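You operate a simulated robot arm through the tools that you are given. There is no shell and no other tool.

You run a simulated robot arm. Do the job below in one go: nothing can be reset, and whatever is moved stays where it is left.

TASK
Cool the dried sand on the cooling rack, then level it with the wood block.
Fine: it is at about 70 C; run the fan till the screen reads COOL, switch it off, and put the block back. Set down upright: wood block. What is to be rubbed or washed off counts as gone when no trace of it is left.

Only the result counts: the job must be done as asked and must still hold three seconds after the hand-in. Knocking over, shifting, dropping, spilling or breaking anything else fails it.

THE ROBOT
A 7-joint arm with a two-finger parallel gripper, fixed in place. Base frame: the origin is on the floor under the middle of its stand, x ahead of it, y to its left, z up; the work surface is at about z = 862. Readings come in mm, degrees, newtons and seconds.
With the tool pointing down near the work surface it reaches from about 240 to 680 mm from the base axis. Its first joint turns from -66.0 to 66.0 degrees. Payload 2.4 kg.
The tool frame sits at the grasp point between the pads (the TCP): z along the fingers, y along the line on which they close. The tips reach 30 mm beyond it. Largest opening 94 mm; finger width 28, thickness 10; the body of the gripper, 50 by 96 mm, starts 55 mm behind the TCP.
Orientation is told as [roll, pitch, yaw] about the base's x, y, z axes, in that order, counted from this pose: with the fingers straight down and closing along the base's y, the tool's x points along the base's -x, its y along +y and its z along -z.

THE INTERFACE
- The arm moves only by the tool step_arm. Its argument "commands" is text: rows parted by semicolons, each of 7 numbers parted by spaces: the finger opening in m, from 0 to 0.094, then the shift along the tool's x, y, z in units of 300 mm (1.0 is 300 mm), then the turn, a rotation vector about the tool's x, y, z in units of 120 degrees (1.0 is 120 degrees). In form: claw x y z ax ay az; .... A call has 1 to 20 rows; each row is the pose to reach, as a shift and turn from the pose commanded when the call began, along the tool's axes at that moment. A call with a number of a shift or a turn outside -1 to 1 is refused whole. A row lasts 0.2 s, in which the tool goes at most 50 mm and 8.6 degrees; a call with a longer step from one row to the next is refused whole, and so is a gripper value outside its range. A pose out of reach is approached as far as the arm can. The call stops where the force on the tool passes 40 N (or 10 N more than at its start, if that is more) or the arm is blocked; 0.2 s more then pass. Each finger travels about 153 mm/s and halts on what it meets, pressing with about 32 N; the grip force reading is that of the motor and also rises with nothing between the fingers. The clock runs only during rows and for 0.2 s after the last one: add rows that repeat a pose to give the fingers time. It gives the time, the measured TCP pose, the force on the tool (base axes), the opening and the grip force at its end, in the units of the frame above (readings bear some noise), with the torque about the TCP (base axes, N m) and any sound that the robot's microphone picked up, and new pictures: "show" is both (left out), scene, wrist or none.
- Cameras (640 x 400 px; columns grow to the right, rows downward): "scene" is fixed at [45, 481.5, 1446.2]; the picture's right is [-0.68, -0.73, 0.00], its down [-0.41, 0.38, -0.83] and it looks along [0.61, -0.57, -0.55] (base axes); focal length 314 px, centre (320, 200). "wrist" rides on the gripper at [76, 14, -102] in the tool frame; the picture's right is [-0.18, 0.98, 0.00], its down [-0.75, -0.14, -0.64] and it looks along [-0.63, -0.12, 0.77] (tool axes); focal length 243 px, centre (320, 200). There is no depth. A picture from a camera that has moved, and an enlarged one, comes with that camera's place and axes in the base frame and with its lens.
- zoom(camera, box): a new picture of the part [left, top, right, bottom] of that camera's present view, enlarged. The clock stands still meanwhile.
- close_job(): hands the job in; it is judged then, once.

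Nothing tells you positions but the pictures and the camera data. Unless the task says otherwise, let go and move clear before handing in.

The tools are called after ">>>" by a JSON object that holds its "api" and its "payload". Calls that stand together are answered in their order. step_arm: Moves the arm, as the interface text tells. Its arguments: {"type":"object","properties":{"commands":{"type":"string"},"show":{"type":"string","enum":["both","scene","wrist","none"]}},"required":["commands"]} The other tools are called the same way: zoom (camera, box) takes an enlarged picture of a part of a camera's view; close_job () hands the job in.

At the start:

```text
t: 0.0
position: [446.8, 61.5, 1250.6]
orientation: [0.1, 0.1, 0.0]
contact_force: [0.6, -0.4, 0.2]
wrist_torque: [-0.03, 0.01, 0.01]
width: 93.8
grasp_force: 0.1
```

scene: 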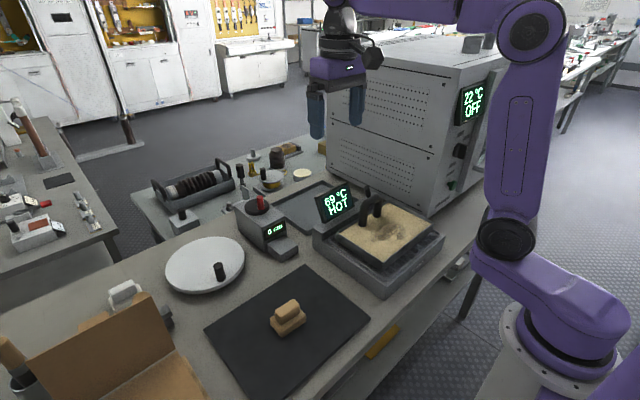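
wrist: 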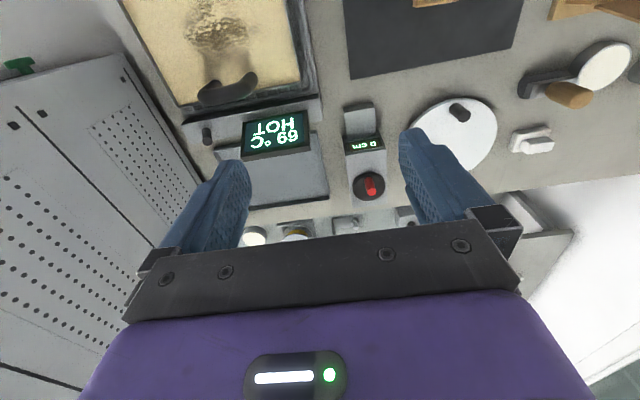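

I see a sand tray on a cooling rack with a screen reading 69 °C HOT, a wood block on a dark mat, and an oven at the back. I'll zoom in first to find the fan switch and the objects' places.

>>> {"api": "zoom", "payload": {"camera": "scene", "box": [220, 160, 460, 310]}}

>>> {"api": "zoom", "payload": {"camera": "scene", "box": [200, 260, 380, 400]}}

>>> {"api": "zoom", "payload": {"camera": "wrist", "box": [120, 0, 400, 240]}}

>>> {"api": "zoom", "payload": {"camera": "scene", "box": [140, 130, 340, 260]}}

```text
2.67 times, centred on (340, 235) of scene
camera zoom: at [45.0, 481.5, 1446.2], right [-0.68, -0.73, 0.0], down [-0.41, 0.38, -0.83], along [0.61, -0.57, -0.55], focal length 838 px, centre (267, 107)
```

zoom: 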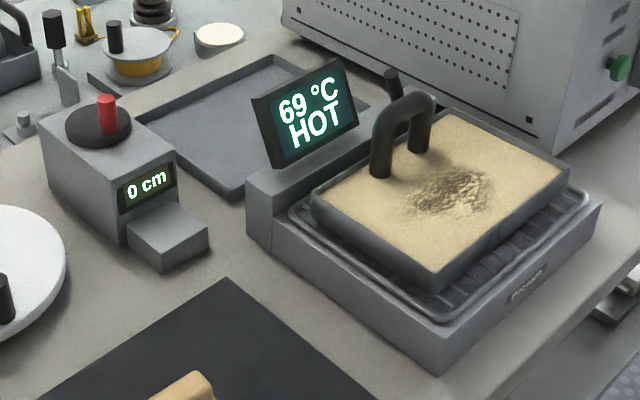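

```text
2.86 times, centred on (290, 330) of scene
camera zoom: at [45.0, 481.5, 1446.2], right [-0.68, -0.73, 0.0], down [-0.41, 0.38, -0.83], along [0.61, -0.57, -0.55], focal length 897 px, centre (406, -171)
```

zoom: 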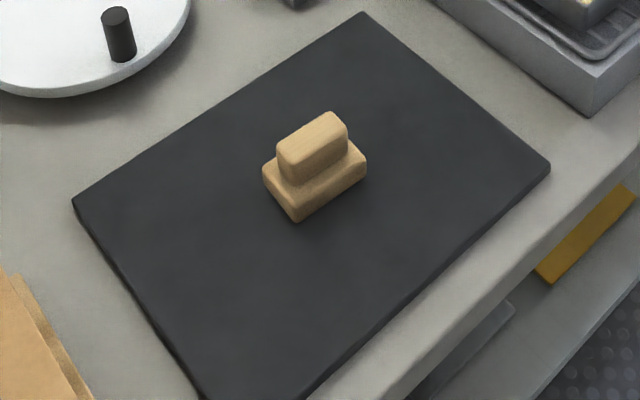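

```text
1.67 times, centred on (260, 120) of wrist
camera zoom: at [370.6, 74.7, 1353.6], right [0.18, 0.98, 0.0], down [0.75, -0.14, 0.64], along [0.63, -0.12, -0.77], focal length 404 px, centre (420, 333)
```

zoom: 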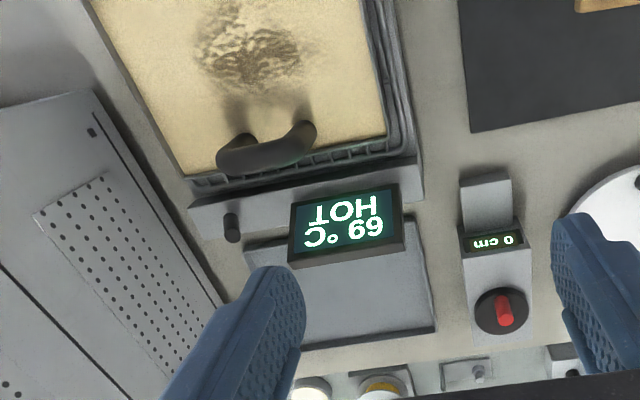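

```text
3.08 times, centred on (240, 195) of scene
camera zoom: at [45.0, 481.5, 1446.2], right [-0.68, -0.73, 0.0], down [-0.41, 0.38, -0.83], along [0.61, -0.57, -0.55], focal length 966 px, centre (566, 215)
```

zoom: 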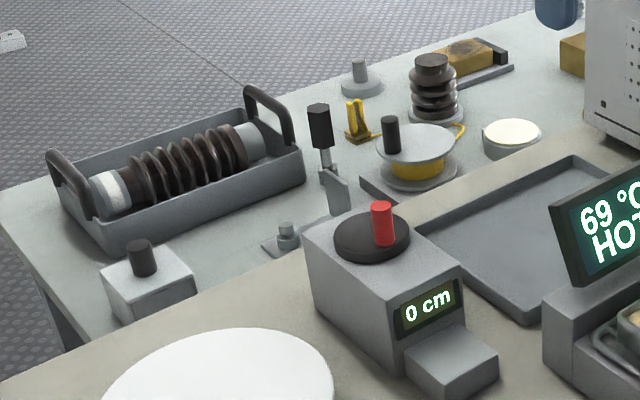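

The cooling rack has a small black lever beside its screen, and there's lettering on its side. I'll look closer at both before moving.

>>> {"api": "zoom", "payload": {"camera": "scene", "box": [345, 175, 405, 215]}}

>>> {"api": "zoom", "payload": {"camera": "scene", "box": [390, 230, 460, 290]}}

>>> {"api": "zoom", "payload": {"camera": "wrist", "box": [180, 90, 320, 190]}}

>>> {"api": "zoom", "payload": {"camera": "scene", "box": [440, 70, 520, 200]}}

>>> {"api": "zoom", "payload": {"camera": "wrist", "box": [120, 0, 340, 140]}}

```text
10.00 times, centred on (375, 195) of scene
camera zoom: at [45.0, 481.5, 1446.2], right [-0.68, -0.73, 0.0], down [-0.41, 0.38, -0.83], along [0.61, -0.57, -0.55], focal length 3141 px, centre (-230, 250)
```

zoom: 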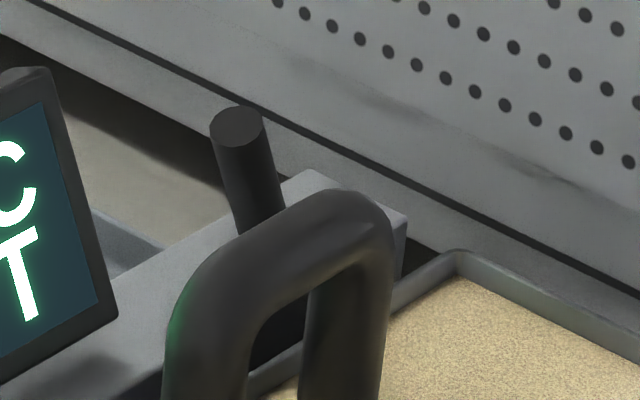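

```text
6.67 times, centred on (425, 260) of scene
camera zoom: at [45.0, 481.5, 1446.2], right [-0.68, -0.73, 0.0], down [-0.41, 0.38, -0.83], along [0.61, -0.57, -0.55], focal length 2094 px, centre (-380, -200)
```

zoom: 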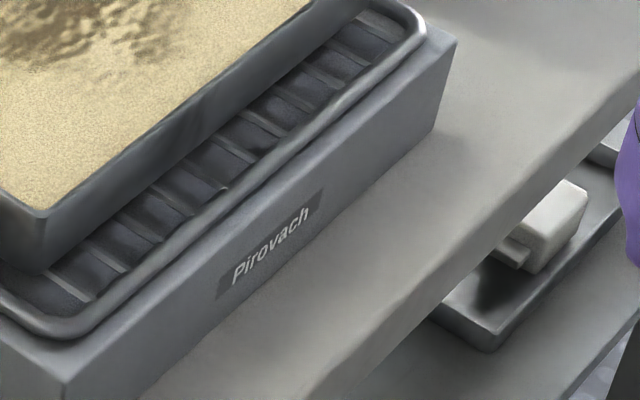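

```text
4.00 times, centred on (250, 140) of wrist
camera zoom: at [370.6, 74.7, 1353.6], right [0.18, 0.98, 0.0], down [0.75, -0.14, 0.64], along [0.63, -0.12, -0.77], focal length 970 px, centre (600, 440)
```

zoom: 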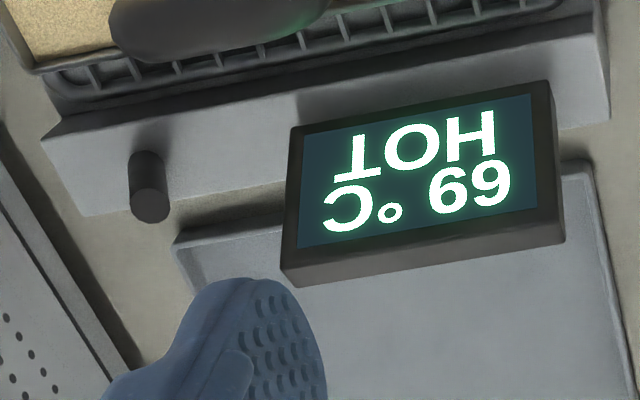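

```text
3.08 times, centred on (480, 135) of scene
camera zoom: at [45.0, 481.5, 1446.2], right [-0.68, -0.73, 0.0], down [-0.41, 0.38, -0.83], along [0.61, -0.57, -0.55], focal length 966 px, centre (-172, 400)
```

zoom: 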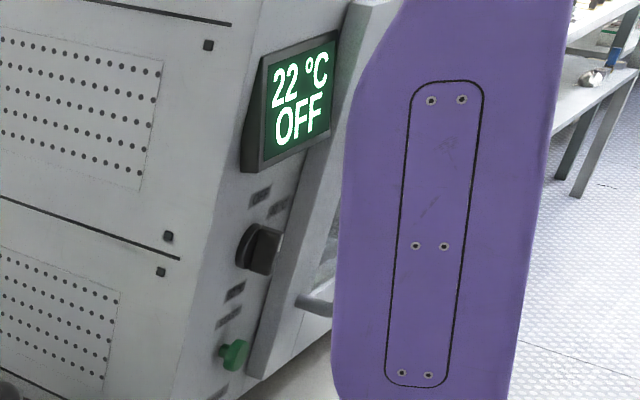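

```text
2.86 times, centred on (230, 70) of wrist
camera zoom: at [370.6, 74.7, 1353.6], right [0.18, 0.98, 0.0], down [0.75, -0.14, 0.64], along [0.63, -0.12, -0.77], focal length 693 px, centre (577, 571)
```

zoom: 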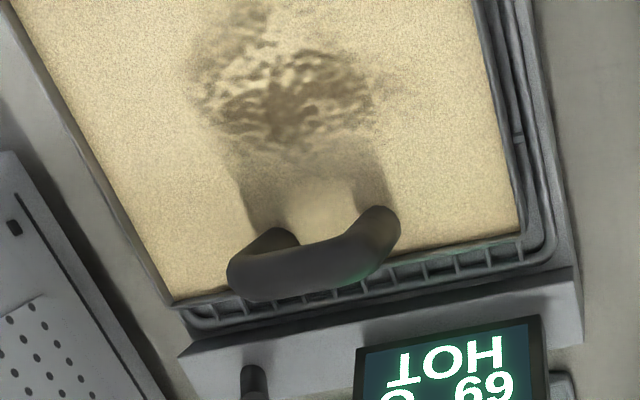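

The lever looks tilted, roughly at (513, -142) with its tip near z 984, and the oven wall stands well behind it at y about -320. I'll close the fingers and move above the lever for a better wrist view.

>>> {"api": "step_arm", "payload": {"commands": "0.0 -0.0345 -0.1125 0.05 0 0 0; 0.0 -0.069 -0.225 0.1 0 0 0; 0.0 -0.1035 -0.3375 0.15 0 0 0; 0.0 -0.138 -0.45 0.2 0 0 0; 0.0 -0.1725 -0.5625 0.25 0 0 0; 0.0 -0.207 -0.675 0.3 0 0 0; 0.0 -0.207 -0.675 0.3 0 0 0"}}

```text
t: 1.6
position: [509.8, -142.9, 1159.7]
orientation: [0.0, 0.0, -0.1]
contact_force: [0.2, 0.5, 0.1]
wrist_torque: [-0.06, 0.01, 0.0]
width: 0.0
grasp_force: 32.4
camera wrist: at [433.1, -130.7, 1263.2], right [0.18, 0.98, 0.0], down [0.75, -0.14, 0.64], along [0.63, -0.12, -0.77], focal length 243 px, centre (320, 200)
```

scene: 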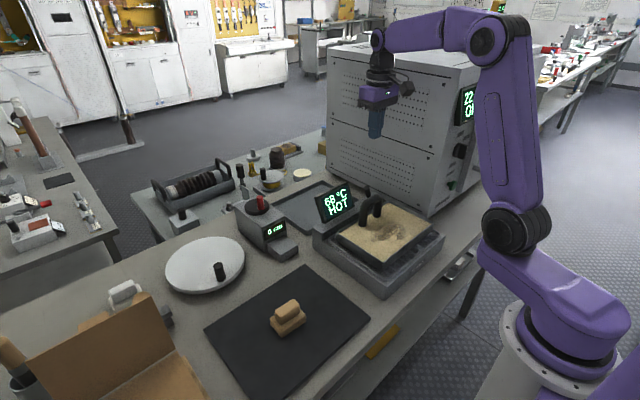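
wrist: 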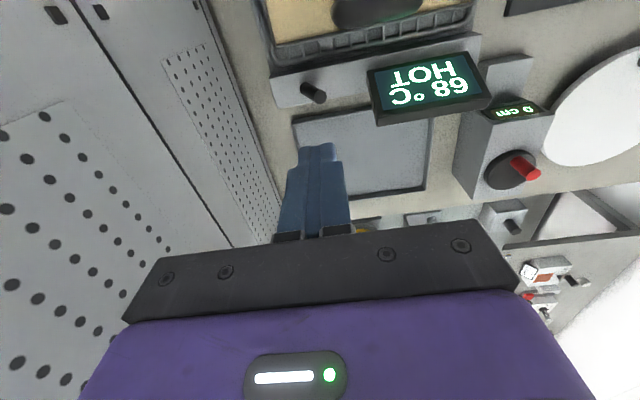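

>>> {"api": "zoom", "payload": {"camera": "wrist", "box": [260, 30, 380, 130]}}

>>> {"api": "zoom", "payload": {"camera": "scene", "box": [300, 170, 450, 290]}}

```text
4.00 times, centred on (320, 80) of wrist
camera zoom: at [433.1, -130.7, 1263.2], right [0.18, 0.98, 0.0], down [0.75, -0.14, 0.64], along [0.63, -0.12, -0.77], focal length 970 px, centre (320, 680)
```

zoom: 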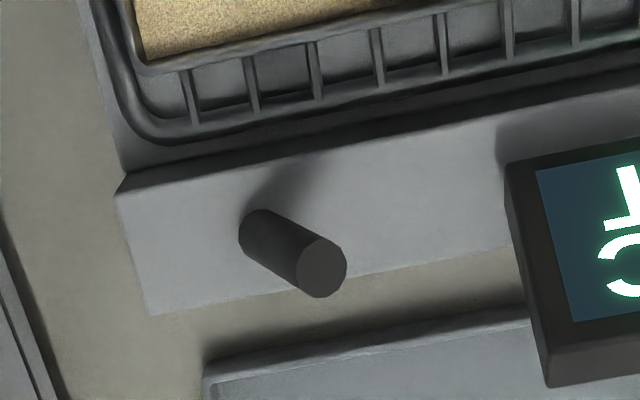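

```text
3.33 times, centred on (375, 230) of scene
camera zoom: at [45.1, 481.4, 1446.2], right [-0.68, -0.73, 0.0], down [-0.41, 0.38, -0.83], along [0.61, -0.57, -0.55], focal length 1047 px, centre (137, 100)
```

zoom: 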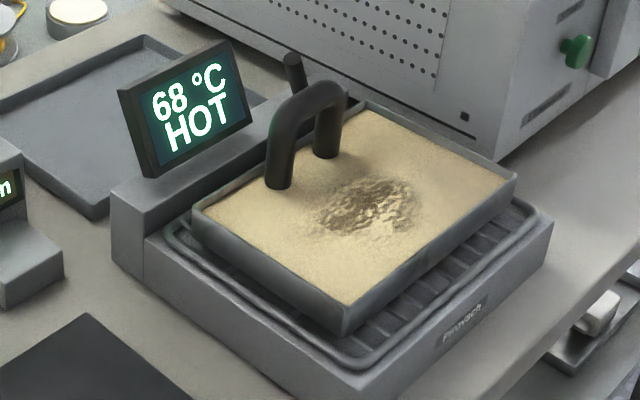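

The lever leans toward +y (base about (517, -166, 933), tip about (519, -147, 977)), with the screen's edge at y about -87. I'll lower the closed fingers into the gap between the lever and the screen, then push toward -y.

>>> {"api": "step_arm", "payload": {"commands": "0.0 -0.025 0.0933 0.0 0 0 0; 0.0 -0.025 0.0933 0.14 0 0 0; 0.0 -0.025 0.0933 0.28 0 0 0; 0.0 -0.025 0.0933 0.42 0 0 0; 0.0 -0.025 0.0933 0.5 0 0 0; 0.0 -0.025 0.0933 0.5667 0 0 0; 0.0 -0.025 0.0933 0.5667 0 0 0"}}

```text
t: 3.2
position: [518.2, -113.8, 990.4]
orientation: [0.0, 0.0, 0.0]
contact_force: [-0.1, 0.4, 0.3]
wrist_torque: [0.02, 0.0, 0.01]
width: 0.0
grasp_force: 31.8
camera wrist: at [441.5, -101.2, 1094.2], right [0.18, 0.98, 0.0], down [0.75, -0.14, 0.64], along [0.63, -0.12, -0.77], focal length 243 px, centre (320, 200)
```

scene: 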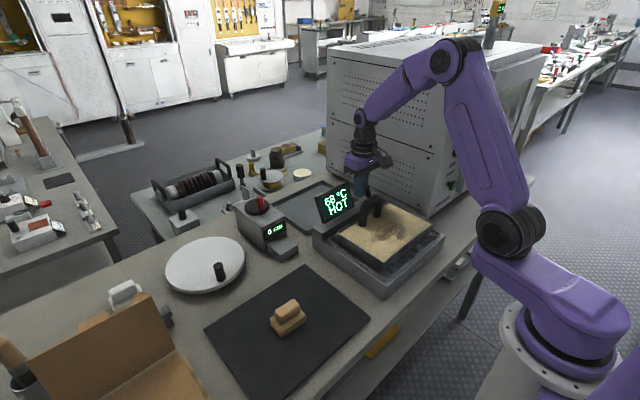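
wrist: 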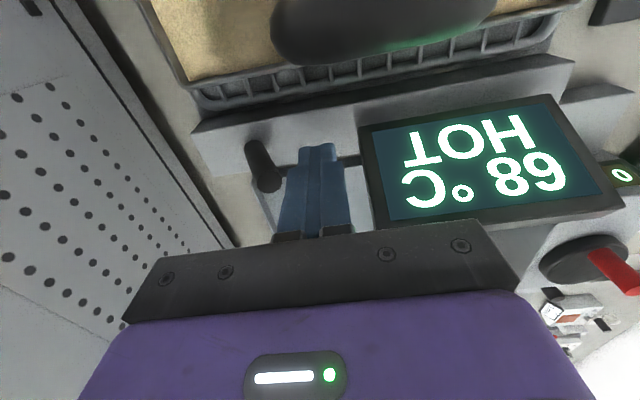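

The fingers are right beside the lever with clearance on both sides. I'll push it toward -y in small steps.

>>> {"api": "step_arm", "payload": {"commands": "0.0 0 -0.0333 0 0 0 0; 0.0 0 -0.05 0 0 0 0; 0.0 0 -0.0667 0 0 0 0; 0.0 0 -0.0833 0 0 0 0; 0.0 0 -0.1 0 0 0 0; 0.0 0 -0.1167 0 0 0 0; 0.0 0 -0.1333 0 0 0 0; 0.0 0 -0.15 0 0 0 0"}}

```text
t: 5.0
position: [516.7, -157.8, 991.5]
orientation: [0.0, -0.1, 0.0]
contact_force: [0.6, -0.4, 0.5]
wrist_torque: [-0.01, 0.0, 0.0]
width: 0.0
grasp_force: 31.9
camera wrist: at [440.1, -145.7, 1094.8], right [0.18, 0.98, 0.0], down [0.75, -0.14, 0.64], along [0.63, -0.12, -0.77], focal length 243 px, centre (320, 200)
```

scene: 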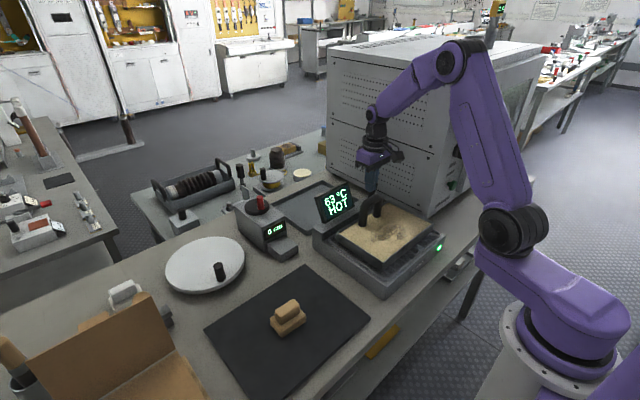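
wrist: 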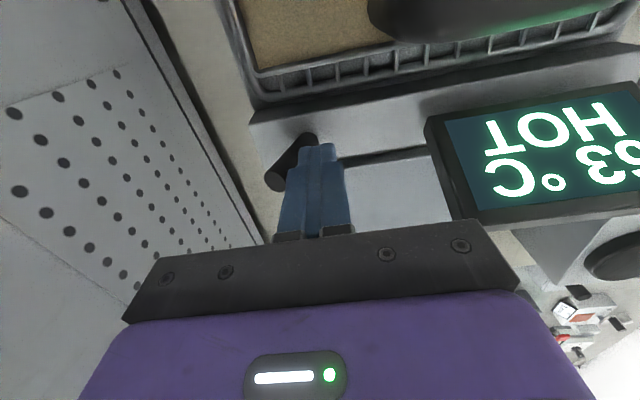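

The fan is on (green lamp lit, 63 °C and falling). I'll lift over the lever to its other side so I'm ready to switch it off, and let time pass.

>>> {"api": "step_arm", "payload": {"commands": "0.0 0 0.01 0 0 0 0; 0.0 0 0.01 -0.1 0 0 0; 0.0 0 0.01 -0.2 0 0 0; 0.0 0 -0.1 -0.2 0 0 0; 0.0 0 -0.2 -0.2 0 0 0; 0.0 0 -0.2 -0.1 0 0 0; 0.0 0 -0.2 0 0 0 0; 0.0 0 -0.2 0 0 0 0"}}

```text
t: 6.8
position: [517.0, -217.1, 990.2]
orientation: [0.0, 0.0, 0.1]
contact_force: [0.0, 0.3, -0.2]
wrist_torque: [-0.02, 0.01, -0.01]
width: 0.0
grasp_force: 32.2
camera wrist: at [440.7, -204.4, 1093.7], right [0.18, 0.98, 0.0], down [0.75, -0.14, 0.64], along [0.63, -0.12, -0.77], focal length 243 px, centre (320, 200)
```

scene: 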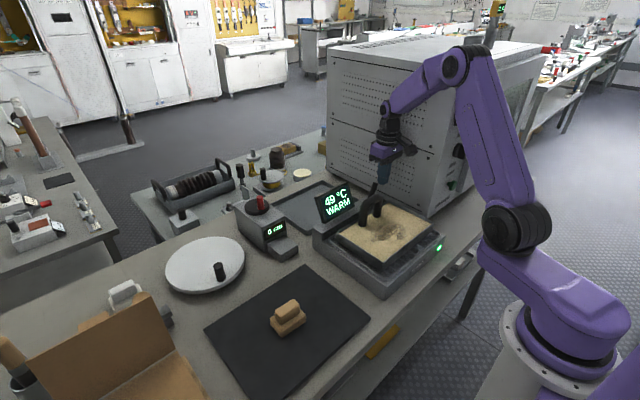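
wrist: 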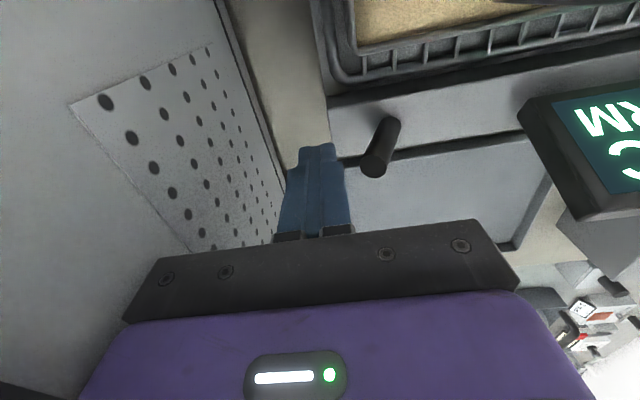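

It reads 49 °C WARM and the fingers are on the lever's -y side. I'll wait a little.

>>> {"api": "step_arm", "payload": {"commands": "0.0 0 0 0 0 0 0; 0.0 0 0 0 0 0 0; 0.0 0 0 0 0 0 0; 0.0 0 0 0 0 0 0; 0.0 0 0 0 0 0 0; 0.0 0 0 0 0 0 0", "show": "scene"}}

```text
t: 8.2
position: [517.1, -216.3, 989.7]
orientation: [0.0, 0.0, -0.1]
contact_force: [-0.9, -0.2, 0.4]
wrist_torque: [0.0, -0.03, 0.02]
width: 0.0
grasp_force: 31.8
```

scene: 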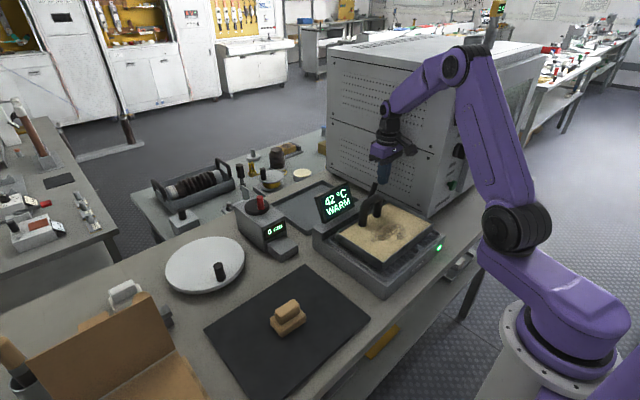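

It reads 42 °C WARM and keeps falling. I'll wait further.

>>> {"api": "step_arm", "payload": {"commands": "0.0 0 0 0 0 0 0; 0.0 0 0 0 0 0 0; 0.0 0 0 0 0 0 0; 0.0 0 0 0 0 0 0; 0.0 0 0 0 0 0 0; 0.0 0 0 0 0 0 0; 0.0 0 0 0 0 0 0; 0.0 0 0 0 0 0 0; 0.0 0 0 0 0 0 0; 0.0 0 0 0 0 0 0", "show": "scene"}}

```text
t: 10.4
position: [517.1, -217.7, 989.7]
orientation: [0.1, 0.0, -0.1]
contact_force: [-0.2, 0.7, -0.3]
wrist_torque: [0.03, 0.01, 0.0]
width: 0.0
grasp_force: 31.6
```

scene: 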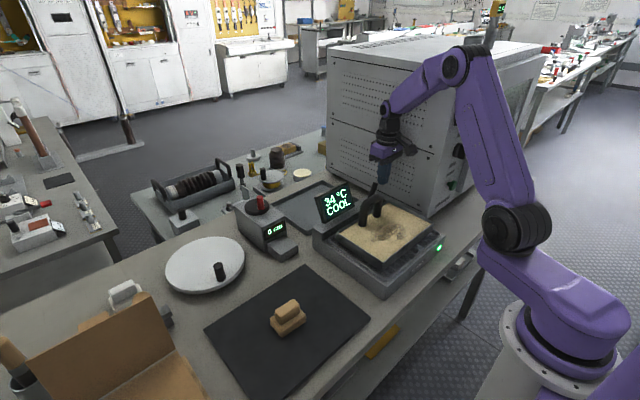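

The screen reads 34 °C COOL. I'll push the lever back toward +y to switch the fan off.

>>> {"api": "step_arm", "payload": {"commands": "0.0 0 0.0333 0 0 0 0; 0.0 0 0.05 0 0 0 0; 0.0 0 0.0667 0 0 0 0; 0.0 0 0.0833 0 0 0 0; 0.0 0 0.1 0 0 0 0; 0.0 0 0.1167 0 0 0 0; 0.0 0 0.1333 0 0 0 0; 0.0 0 0.1433 0 0 0 0"}}

```text
t: 12.2
position: [517.2, -174.1, 990.3]
orientation: [0.1, 0.0, 0.1]
contact_force: [0.3, 0.3, 0.4]
wrist_torque: [0.02, 0.0, -0.02]
width: 0.0
grasp_force: 32.0
camera wrist: at [440.4, -160.9, 1093.9], right [0.18, 0.98, 0.0], down [0.75, -0.14, 0.64], along [0.63, -0.12, -0.77], focal length 243 px, centre (320, 200)
```

scene: 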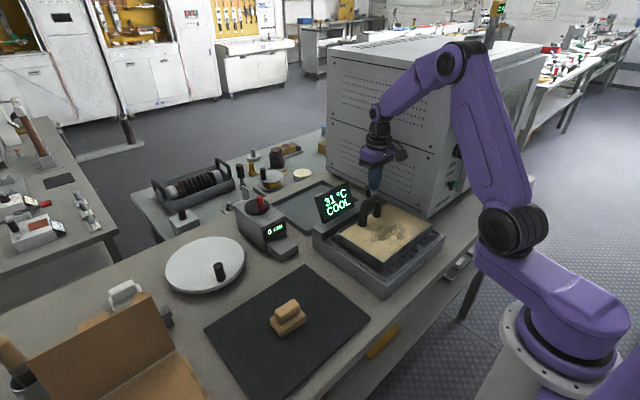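
wrist: 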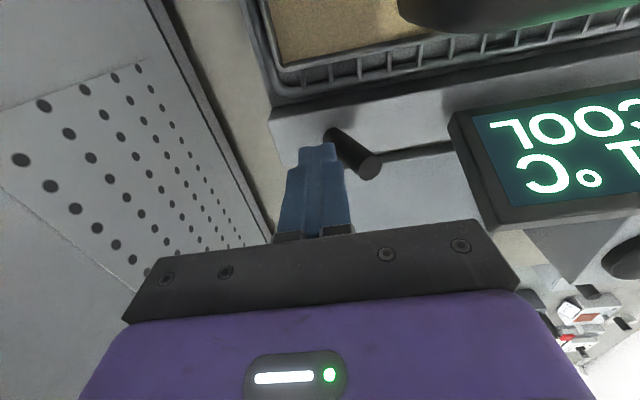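

The fan is off (lamp dark) and the screen reads 31 °C COOL. Next I'll lift away and look down on the sand pan to map its walls, handle and the rough patch.

>>> {"api": "step_arm", "payload": {"commands": "0.0 0 0 -0.14 0 0 0; 0.0 0 0 -0.28 0 0 0; 0.0 0 0 -0.4067 0 0 0; 0.0 0.11 0.081 -0.4067 0 0 0; 0.0 0.22 0.162 -0.4067 0 0 0; 0.0 0.33 0.243 -0.4067 0 0 0; 0.0 0.4367 0.3233 -0.4067 0 0 0; 0.0 0.4367 0.3233 -0.4067 0 0 0"}}

```text
t: 14.0
position: [388.0, -77.0, 1108.2]
orientation: [0.0, 0.0, 0.1]
contact_force: [0.1, -0.1, 0.4]
wrist_torque: [-0.02, 0.01, -0.01]
width: 0.0
grasp_force: 32.6
camera wrist: at [311.5, -64.3, 1212.4], right [0.18, 0.98, 0.0], down [0.75, -0.14, 0.64], along [0.63, -0.12, -0.77], focal length 243 px, centre (320, 200)
```

scene: 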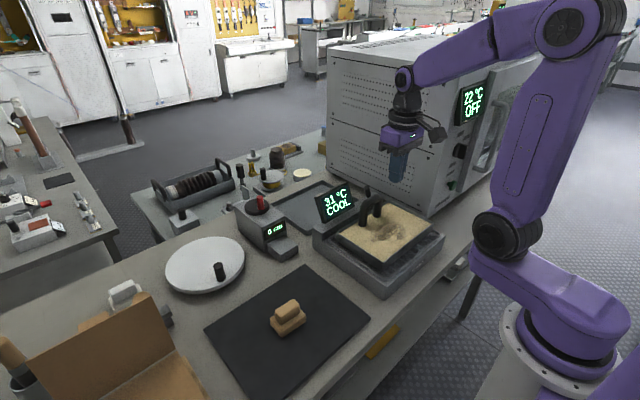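
wrist: 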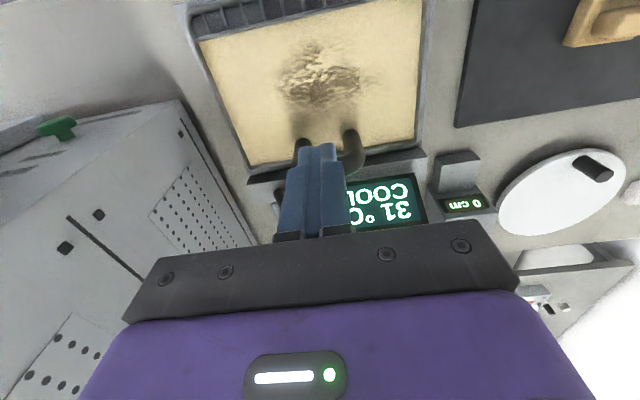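

>>> {"api": "zoom", "payload": {"camera": "wrist", "box": [180, 0, 440, 180]}}

>>> {"api": "zoom", "payload": {"camera": "scene", "box": [310, 180, 450, 300]}}

>>> {"api": "zoom", "payload": {"camera": "scene", "box": [250, 285, 330, 350]}}

```text
2.22 times, centred on (310, 90) of wrist
camera zoom: at [311.5, -64.3, 1212.4], right [0.18, 0.98, 0.0], down [0.75, -0.14, 0.64], along [0.63, -0.12, -0.77], focal length 539 px, centre (342, 444)
```

zoom: 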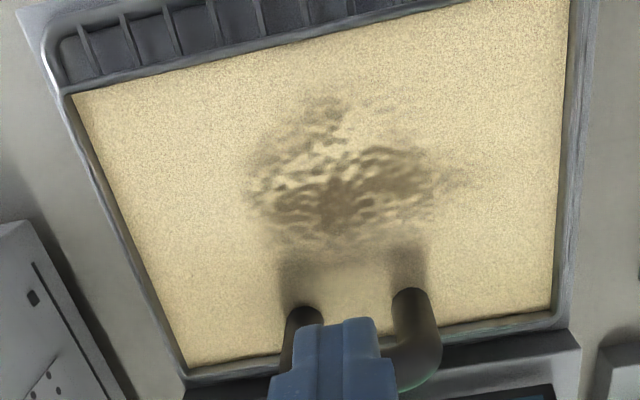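

```text
3.33 times, centred on (380, 240) of scene
camera zoom: at [45.0, 481.5, 1446.2], right [-0.68, -0.73, 0.0], down [-0.41, 0.38, -0.83], along [0.61, -0.57, -0.55], focal length 1047 px, centre (120, 67)
```

zoom: 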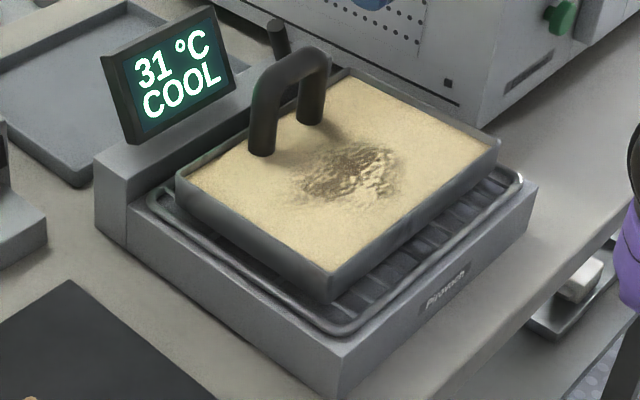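

```text
6.15 times, centred on (290, 318) of scene
camera zoom: at [45.0, 481.5, 1446.2], right [-0.68, -0.73, 0.0], down [-0.41, 0.38, -0.83], along [0.61, -0.57, -0.55], focal length 1933 px, centre (505, -523)
```

zoom: 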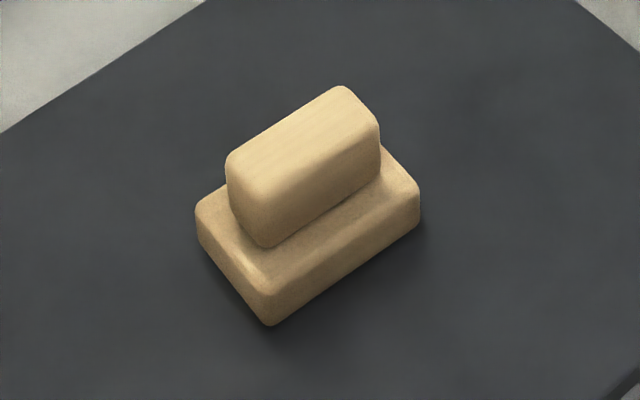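

The pan rim spans about x 320–469, y -182 to 28 at z about 936. Its handle posts stand in the sand at x about 448, and the rough patch covers about x 344–412, y -126 to -19. The block is at about (390, 250), turned about -5°. I'll swing over to it, turning the gripper so the fingers close across its handle.

>>> {"api": "step_arm", "payload": {"commands": "0.094 0 0.088 0 0 0 -0.0644; 0.094 0 0.176 0 0 0 -0.1288; 0.094 0 0.264 0 0 0 -0.1932; 0.094 0 0.352 0 0 0 -0.2576; 0.094 0 0.44 0 0 0 -0.322; 0.094 0 0.528 0 0 0 -0.3864; 0.094 0 0.616 0 0 0 -0.4508; 0.094 0 0.704 0 0 0 -0.5152; 0.094 0 0.792 0 0 0 -0.5796; 0.094 0 0.88 0 0 0 -0.644; 0.094 0 0.968 0 0 0 -0.7083; 0.094 0 0.968 0 0 0 -0.7083"}}

```text
t: 16.6
position: [384.4, 215.0, 1113.1]
orientation: [-0.1, -0.1, 85.1]
contact_force: [-0.2, -0.4, -0.9]
wrist_torque: [0.02, -0.02, -0.02]
width: 94.3
grasp_force: 0.1
camera wrist: at [363.9, 139.1, 1218.0], right [-0.96, 0.27, 0.0], down [0.2, 0.74, 0.64], along [0.17, 0.62, -0.77], focal length 243 px, centre (320, 200)
```

scene: 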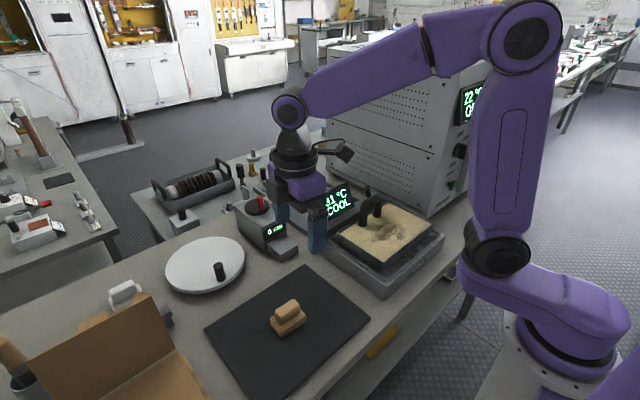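
wrist: 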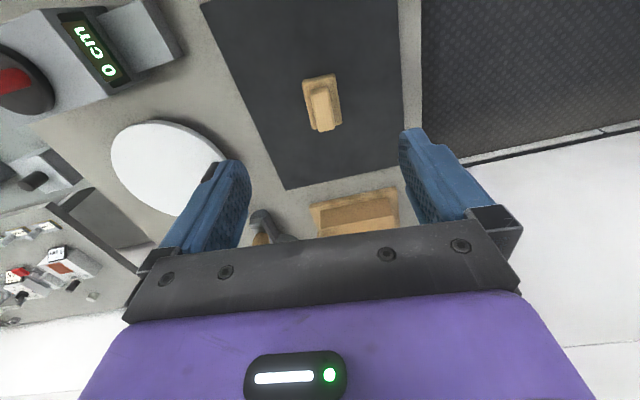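

>>> {"api": "zoom", "payload": {"camera": "wrist", "box": [270, 50, 380, 150]}}

```text
4.00 times, centred on (325, 100) of wrist
camera zoom: at [363.9, 139.1, 1218.0], right [-0.96, 0.27, 0.0], down [0.2, 0.74, 0.64], along [0.17, 0.62, -0.77], focal length 970 px, centre (300, 600)
```

zoom: 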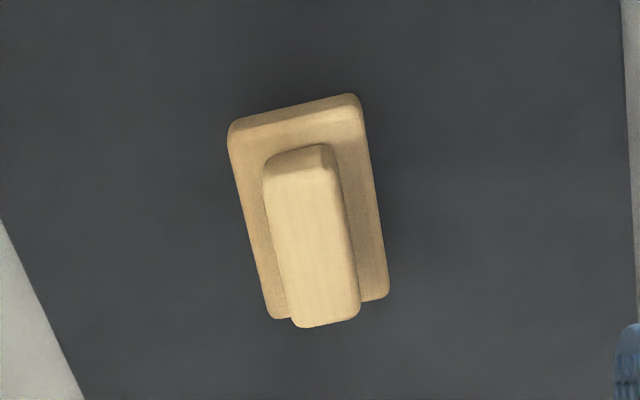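

The block's center is about (390, 246), yaw about -4.6°, with a handle about 20 mm wide and base about 41×65 mm. I'll move above it and descend to just over the handle to check alignment.

>>> {"api": "step_arm", "payload": {"commands": "0.094 -0.053 -0.0045 0.1 0 0 -0.0033; 0.094 -0.1061 -0.009 0.2 0 0 -0.0033; 0.094 -0.1061 -0.009 0.34 0 0 -0.0033; 0.094 -0.1061 -0.009 0.48 0 0 -0.0033; 0.094 -0.1061 -0.009 0.48 0 0 -0.0033"}}

```text
t: 17.8
position: [394.1, 244.8, 968.4]
orientation: [0.0, 0.0, 85.4]
contact_force: [0.6, 0.2, 0.5]
wrist_torque: [-0.03, -0.01, -0.04]
width: 93.7
grasp_force: 0.1
camera wrist: at [373.2, 168.2, 1072.1], right [-0.96, 0.26, 0.0], down [0.2, 0.74, 0.64], along [0.17, 0.62, -0.77], focal length 243 px, centre (320, 200)
```

scene: 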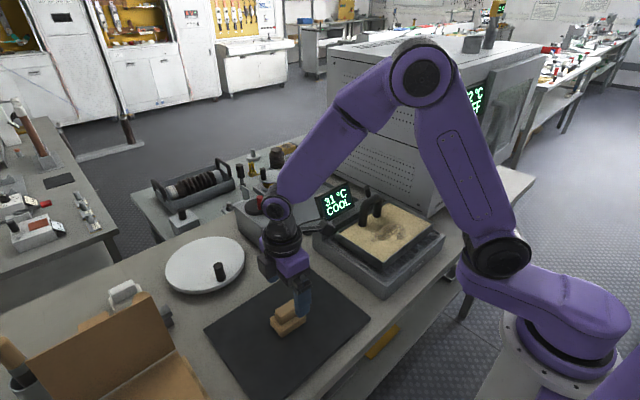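
wrist: 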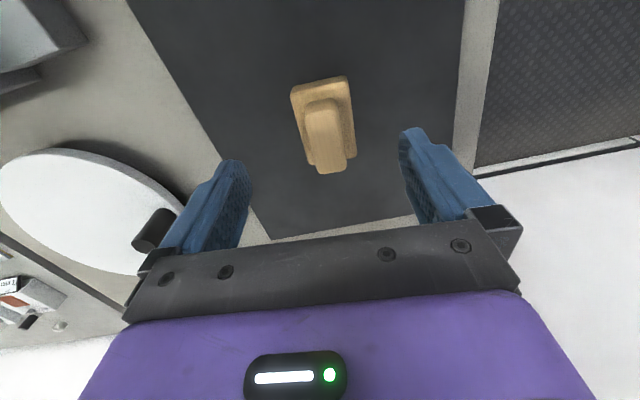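

>>> {"api": "zoom", "payload": {"camera": "scene", "box": [240, 230, 340, 350]}}

>>> {"api": "zoom", "payload": {"camera": "wrist", "box": [240, 60, 410, 190]}}

```text
3.33 times, centred on (290, 290) of scene
camera zoom: at [45.0, 481.5, 1446.2], right [-0.68, -0.73, 0.0], down [-0.41, 0.38, -0.83], along [0.61, -0.57, -0.55], focal length 1047 px, centre (420, -100)
```

zoom: 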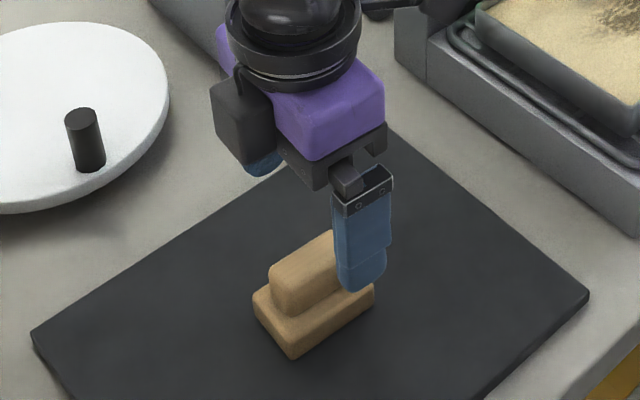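

```text
3.08 times, centred on (325, 125) of wrist
camera zoom: at [373.2, 168.2, 1072.1], right [-0.96, 0.26, 0.0], down [0.2, 0.74, 0.64], along [0.17, 0.62, -0.77], focal length 746 px, centre (305, 431)
```

zoom: 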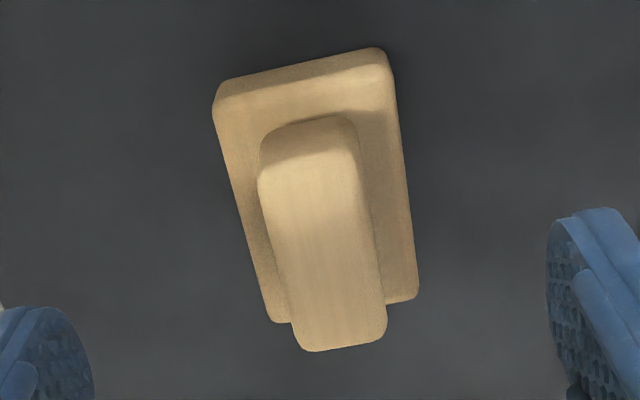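

The handle sits about 4 mm off along the closing direction. I'll correct that and lower so the tips end just above the block's shoulder.

>>> {"api": "step_arm", "payload": {"commands": "0.094 -0.0067 0.0137 0.0 0 0 0; 0.094 -0.0067 0.0137 0.075 0 0 0; 0.094 -0.0067 0.0137 0.1483 0 0 0; 0.094 -0.0067 0.0137 0.1483 0 0 0"}}

>>> {"api": "zoom", "payload": {"camera": "scene", "box": [240, 250, 340, 350]}}

>>> {"api": "zoom", "payload": {"camera": "wrist", "box": [220, 60, 430, 220]}}

```text
t: 18.8
position: [387.5, 247.0, 924.6]
orientation: [0.0, 0.1, 85.4]
contact_force: [0.9, -0.1, -0.3]
wrist_torque: [0.04, 0.0, 0.01]
width: 93.8
grasp_force: 0.0
camera wrist: at [366.9, 170.6, 1027.7], right [-0.96, 0.26, 0.0], down [0.2, 0.74, 0.64], along [0.17, 0.62, -0.77], focal length 243 px, centre (320, 200)
```

scene: 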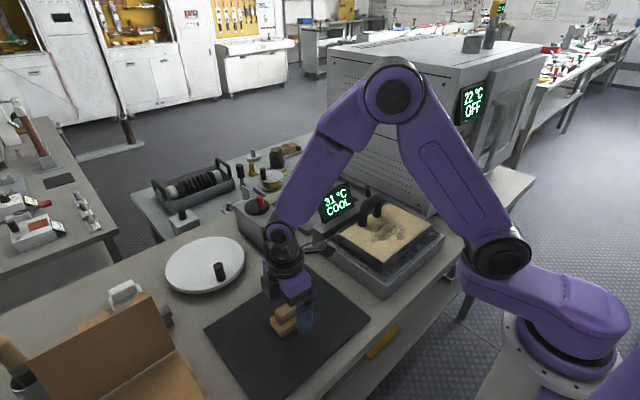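
wrist: 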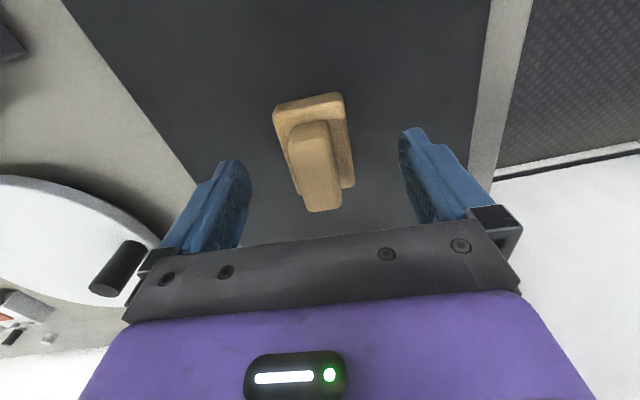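

```text
4.00 times, centred on (290, 300) of scene
camera zoom: at [45.0, 481.5, 1446.2], right [-0.68, -0.73, 0.0], down [-0.41, 0.38, -0.83], along [0.61, -0.57, -0.55], focal length 1256 px, centre (440, -200)
```

zoom: 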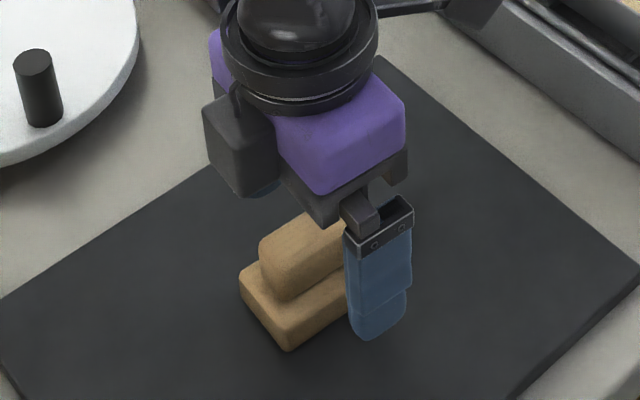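

```text
2.50 times, centred on (325, 140) of wrist
camera zoom: at [366.9, 170.6, 1027.7], right [-0.96, 0.26, 0.0], down [0.2, 0.74, 0.64], along [0.17, 0.62, -0.77], focal length 606 px, centre (308, 350)
```

zoom: 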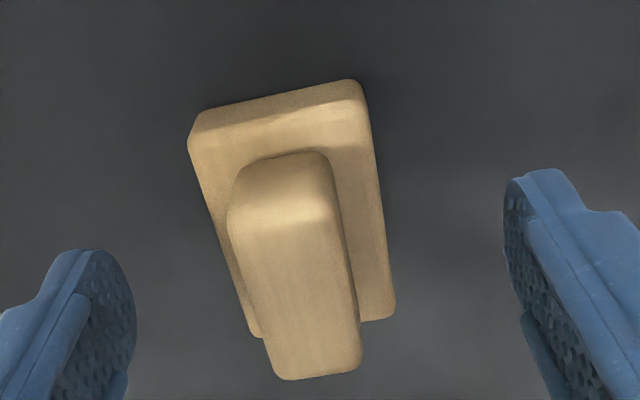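

Alignment is within about 2 mm. I'll nudge it to center and close gently on the handle.

>>> {"api": "step_arm", "payload": {"commands": "0.06 0 -0.0067 0 0 0 0; 0.04 0 -0.0067 0 0 0 0; 0.032 0 -0.0067 0 0 0 0; 0.028 0 -0.0067 0 0 0 0; 0.024 0 -0.0067 0 0 0 0; 0.02 0 -0.0067 0 0 0 0; 0.016 0 -0.0067 0 0 0 0; 0.008 0 -0.0067 0 0 0 0; 0.0 0 -0.0067 0 0 0 0; 0.0 0 -0.0067 0 0 0 0"}}

>>> {"api": "zoom", "payload": {"camera": "scene", "box": [240, 250, 340, 350]}}

>>> {"api": "zoom", "payload": {"camera": "wrist", "box": [220, 60, 430, 220]}}

```text
t: 21.0
position: [389.4, 248.7, 924.8]
orientation: [0.0, 0.0, 85.3]
contact_force: [-0.2, 1.0, 0.6]
wrist_torque: [-0.07, -0.01, 0.02]
width: 22.7
grasp_force: 32.3
camera wrist: at [369.2, 171.0, 1027.5], right [-0.96, 0.26, 0.0], down [0.2, 0.74, 0.64], along [0.17, 0.62, -0.77], focal length 243 px, centre (320, 200)
```

scene: 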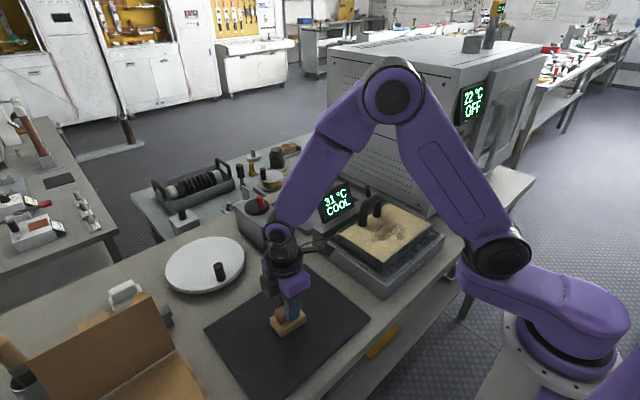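
wrist: 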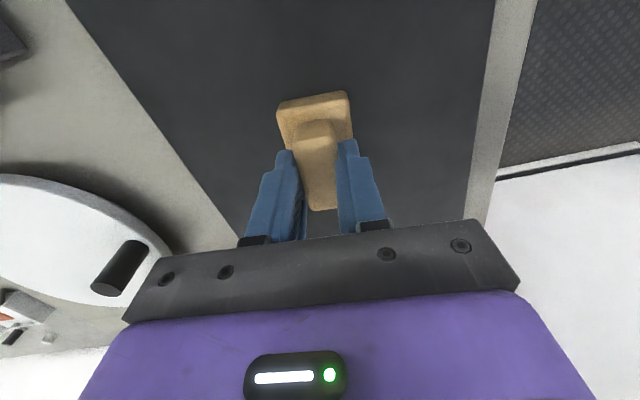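

```text
4.00 times, centred on (290, 300) of scene
camera zoom: at [45.0, 481.5, 1446.2], right [-0.68, -0.73, 0.0], down [-0.41, 0.38, -0.83], along [0.61, -0.57, -0.55], focal length 1256 px, centre (440, -200)
```

zoom: 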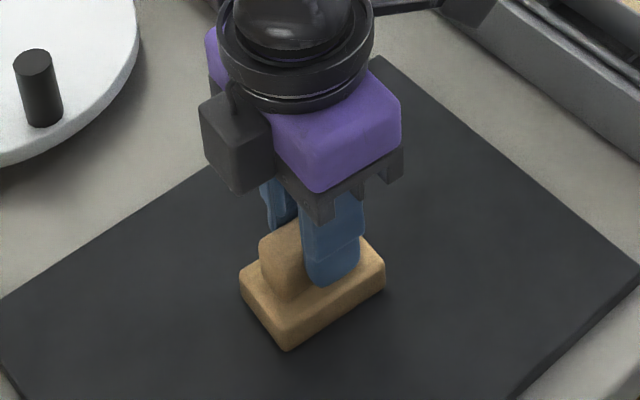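

```text
2.50 times, centred on (325, 140) of wrist
camera zoom: at [369.2, 171.0, 1027.5], right [-0.96, 0.26, 0.0], down [0.2, 0.74, 0.64], along [0.17, 0.62, -0.77], focal length 606 px, centre (308, 350)
```

zoom: 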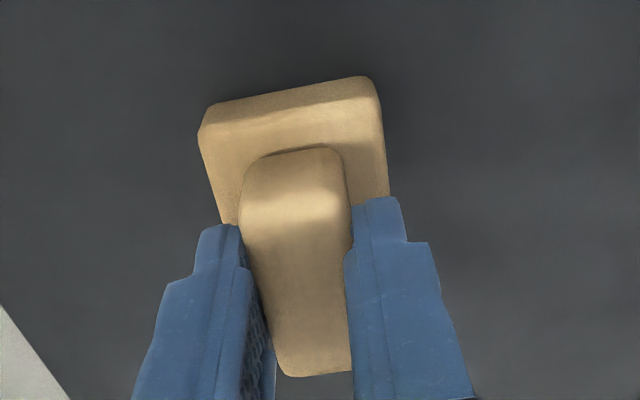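

The block is held at its handle (22.7 mm wide), tips just above the shoulder. I'll lift it straight up and check it stays level.

>>> {"api": "step_arm", "payload": {"commands": "0.0 0 0 -0.02 0 0 0; 0.0 0 0 -0.08 0 0 0; 0.0 0 0 -0.18 0 0 0; 0.0 0 0 -0.3 0 0 0; 0.0 0 0 -0.42 0 0 0; 0.0 0 0 -0.4667 0 0 0; 0.0 0 0 -0.4667 0 0 0"}}

>>> {"api": "zoom", "payload": {"camera": "scene", "box": [230, 180, 340, 300]}}

```text
t: 22.6
position: [390.7, 247.1, 1065.6]
orientation: [0.0, 0.0, 85.4]
contact_force: [-0.3, 0.0, -0.7]
wrist_torque: [0.03, 0.01, 0.04]
width: 23.0
grasp_force: 31.9
camera wrist: at [370.0, 170.3, 1168.5], right [-0.96, 0.26, 0.0], down [0.2, 0.74, 0.64], along [0.17, 0.62, -0.77], focal length 243 px, centre (320, 200)
```

scene: 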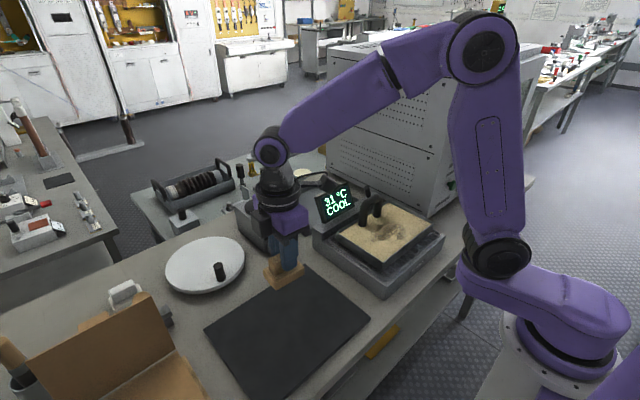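
wrist: 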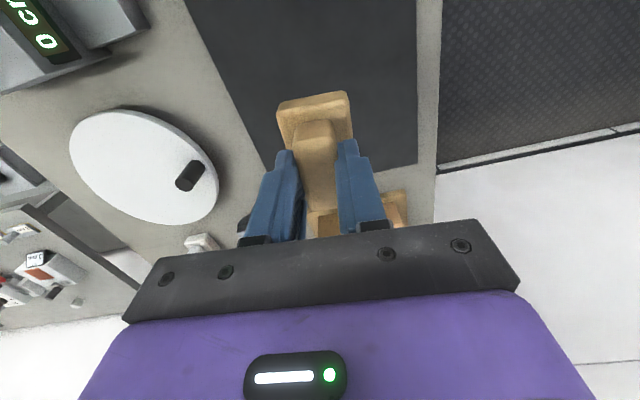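

```text
3.33 times, centred on (285, 240) of scene
camera zoom: at [45.1, 481.5, 1446.2], right [-0.68, -0.73, 0.0], down [-0.41, 0.38, -0.83], along [0.61, -0.57, -0.55], focal length 1047 px, centre (437, 67)
```

zoom: 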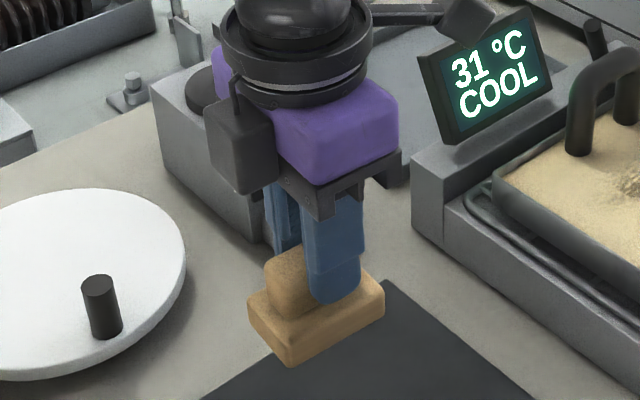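

The block hangs level in the grip. I'll carry it over the rack's side toward the sand at this height.

>>> {"api": "step_arm", "payload": {"commands": "0.0 0.1332 -0.0069 0 0 0 0; 0.0 0.2664 -0.0138 0 0 0 0; 0.0 0.3996 -0.0207 0 0 0 0; 0.0 0.5328 -0.0276 0 0 0 0; 0.0 0.666 -0.0345 0 0 0 0; 0.0 0.7992 -0.0414 0 0 0 0; 0.0 0.9324 -0.0483 0 0 0 0; 0.0 0.9324 -0.0483 0 0 0 0"}}

>>> {"api": "zoom", "payload": {"camera": "scene", "box": [310, 130, 450, 290]}}

```text
t: 24.4
position: [380.9, -34.4, 1064.1]
orientation: [0.0, 0.0, 85.5]
contact_force: [0.7, -1.2, -0.9]
wrist_torque: [0.0, 0.02, -0.01]
width: 23.1
grasp_force: 31.9
camera wrist: at [360.3, -110.6, 1167.5], right [-0.97, 0.26, 0.0], down [0.2, 0.74, 0.64], along [0.17, 0.62, -0.77], focal length 243 px, centre (320, 200)
```

scene: 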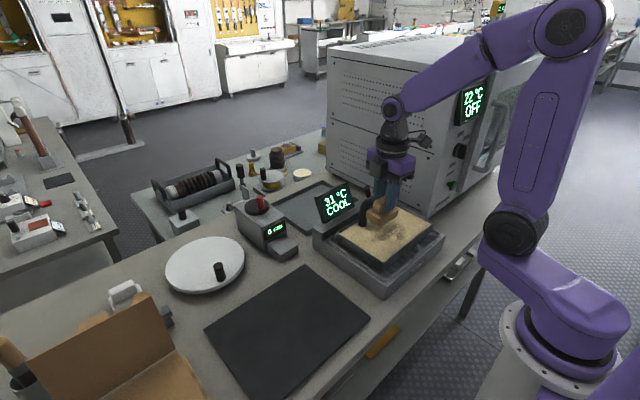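
wrist: 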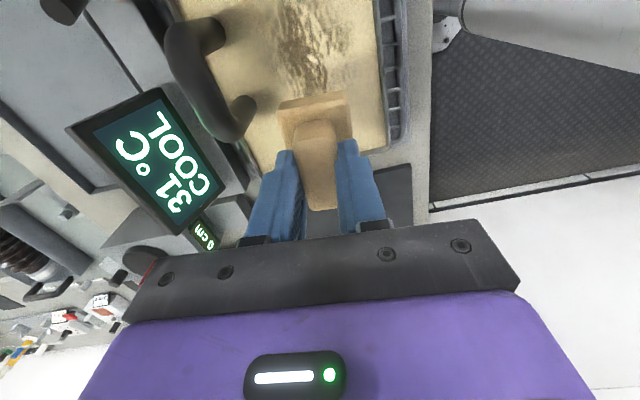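

```text
2.50 times, centred on (380, 210) of scene
camera zoom: at [45.1, 481.4, 1446.2], right [-0.68, -0.73, 0.0], down [-0.41, 0.38, -0.83], along [0.61, -0.57, -0.55], focal length 785 px, centre (170, 175)
```

zoom: 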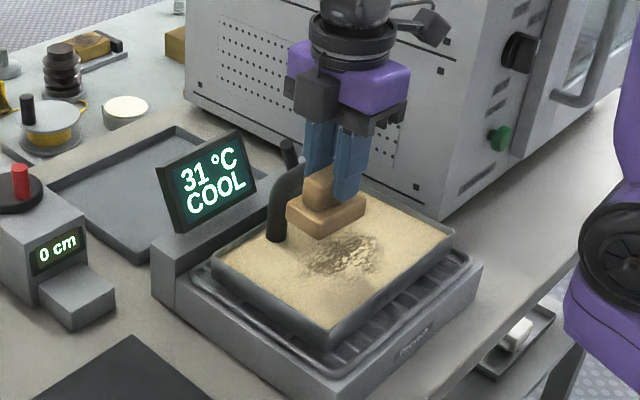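

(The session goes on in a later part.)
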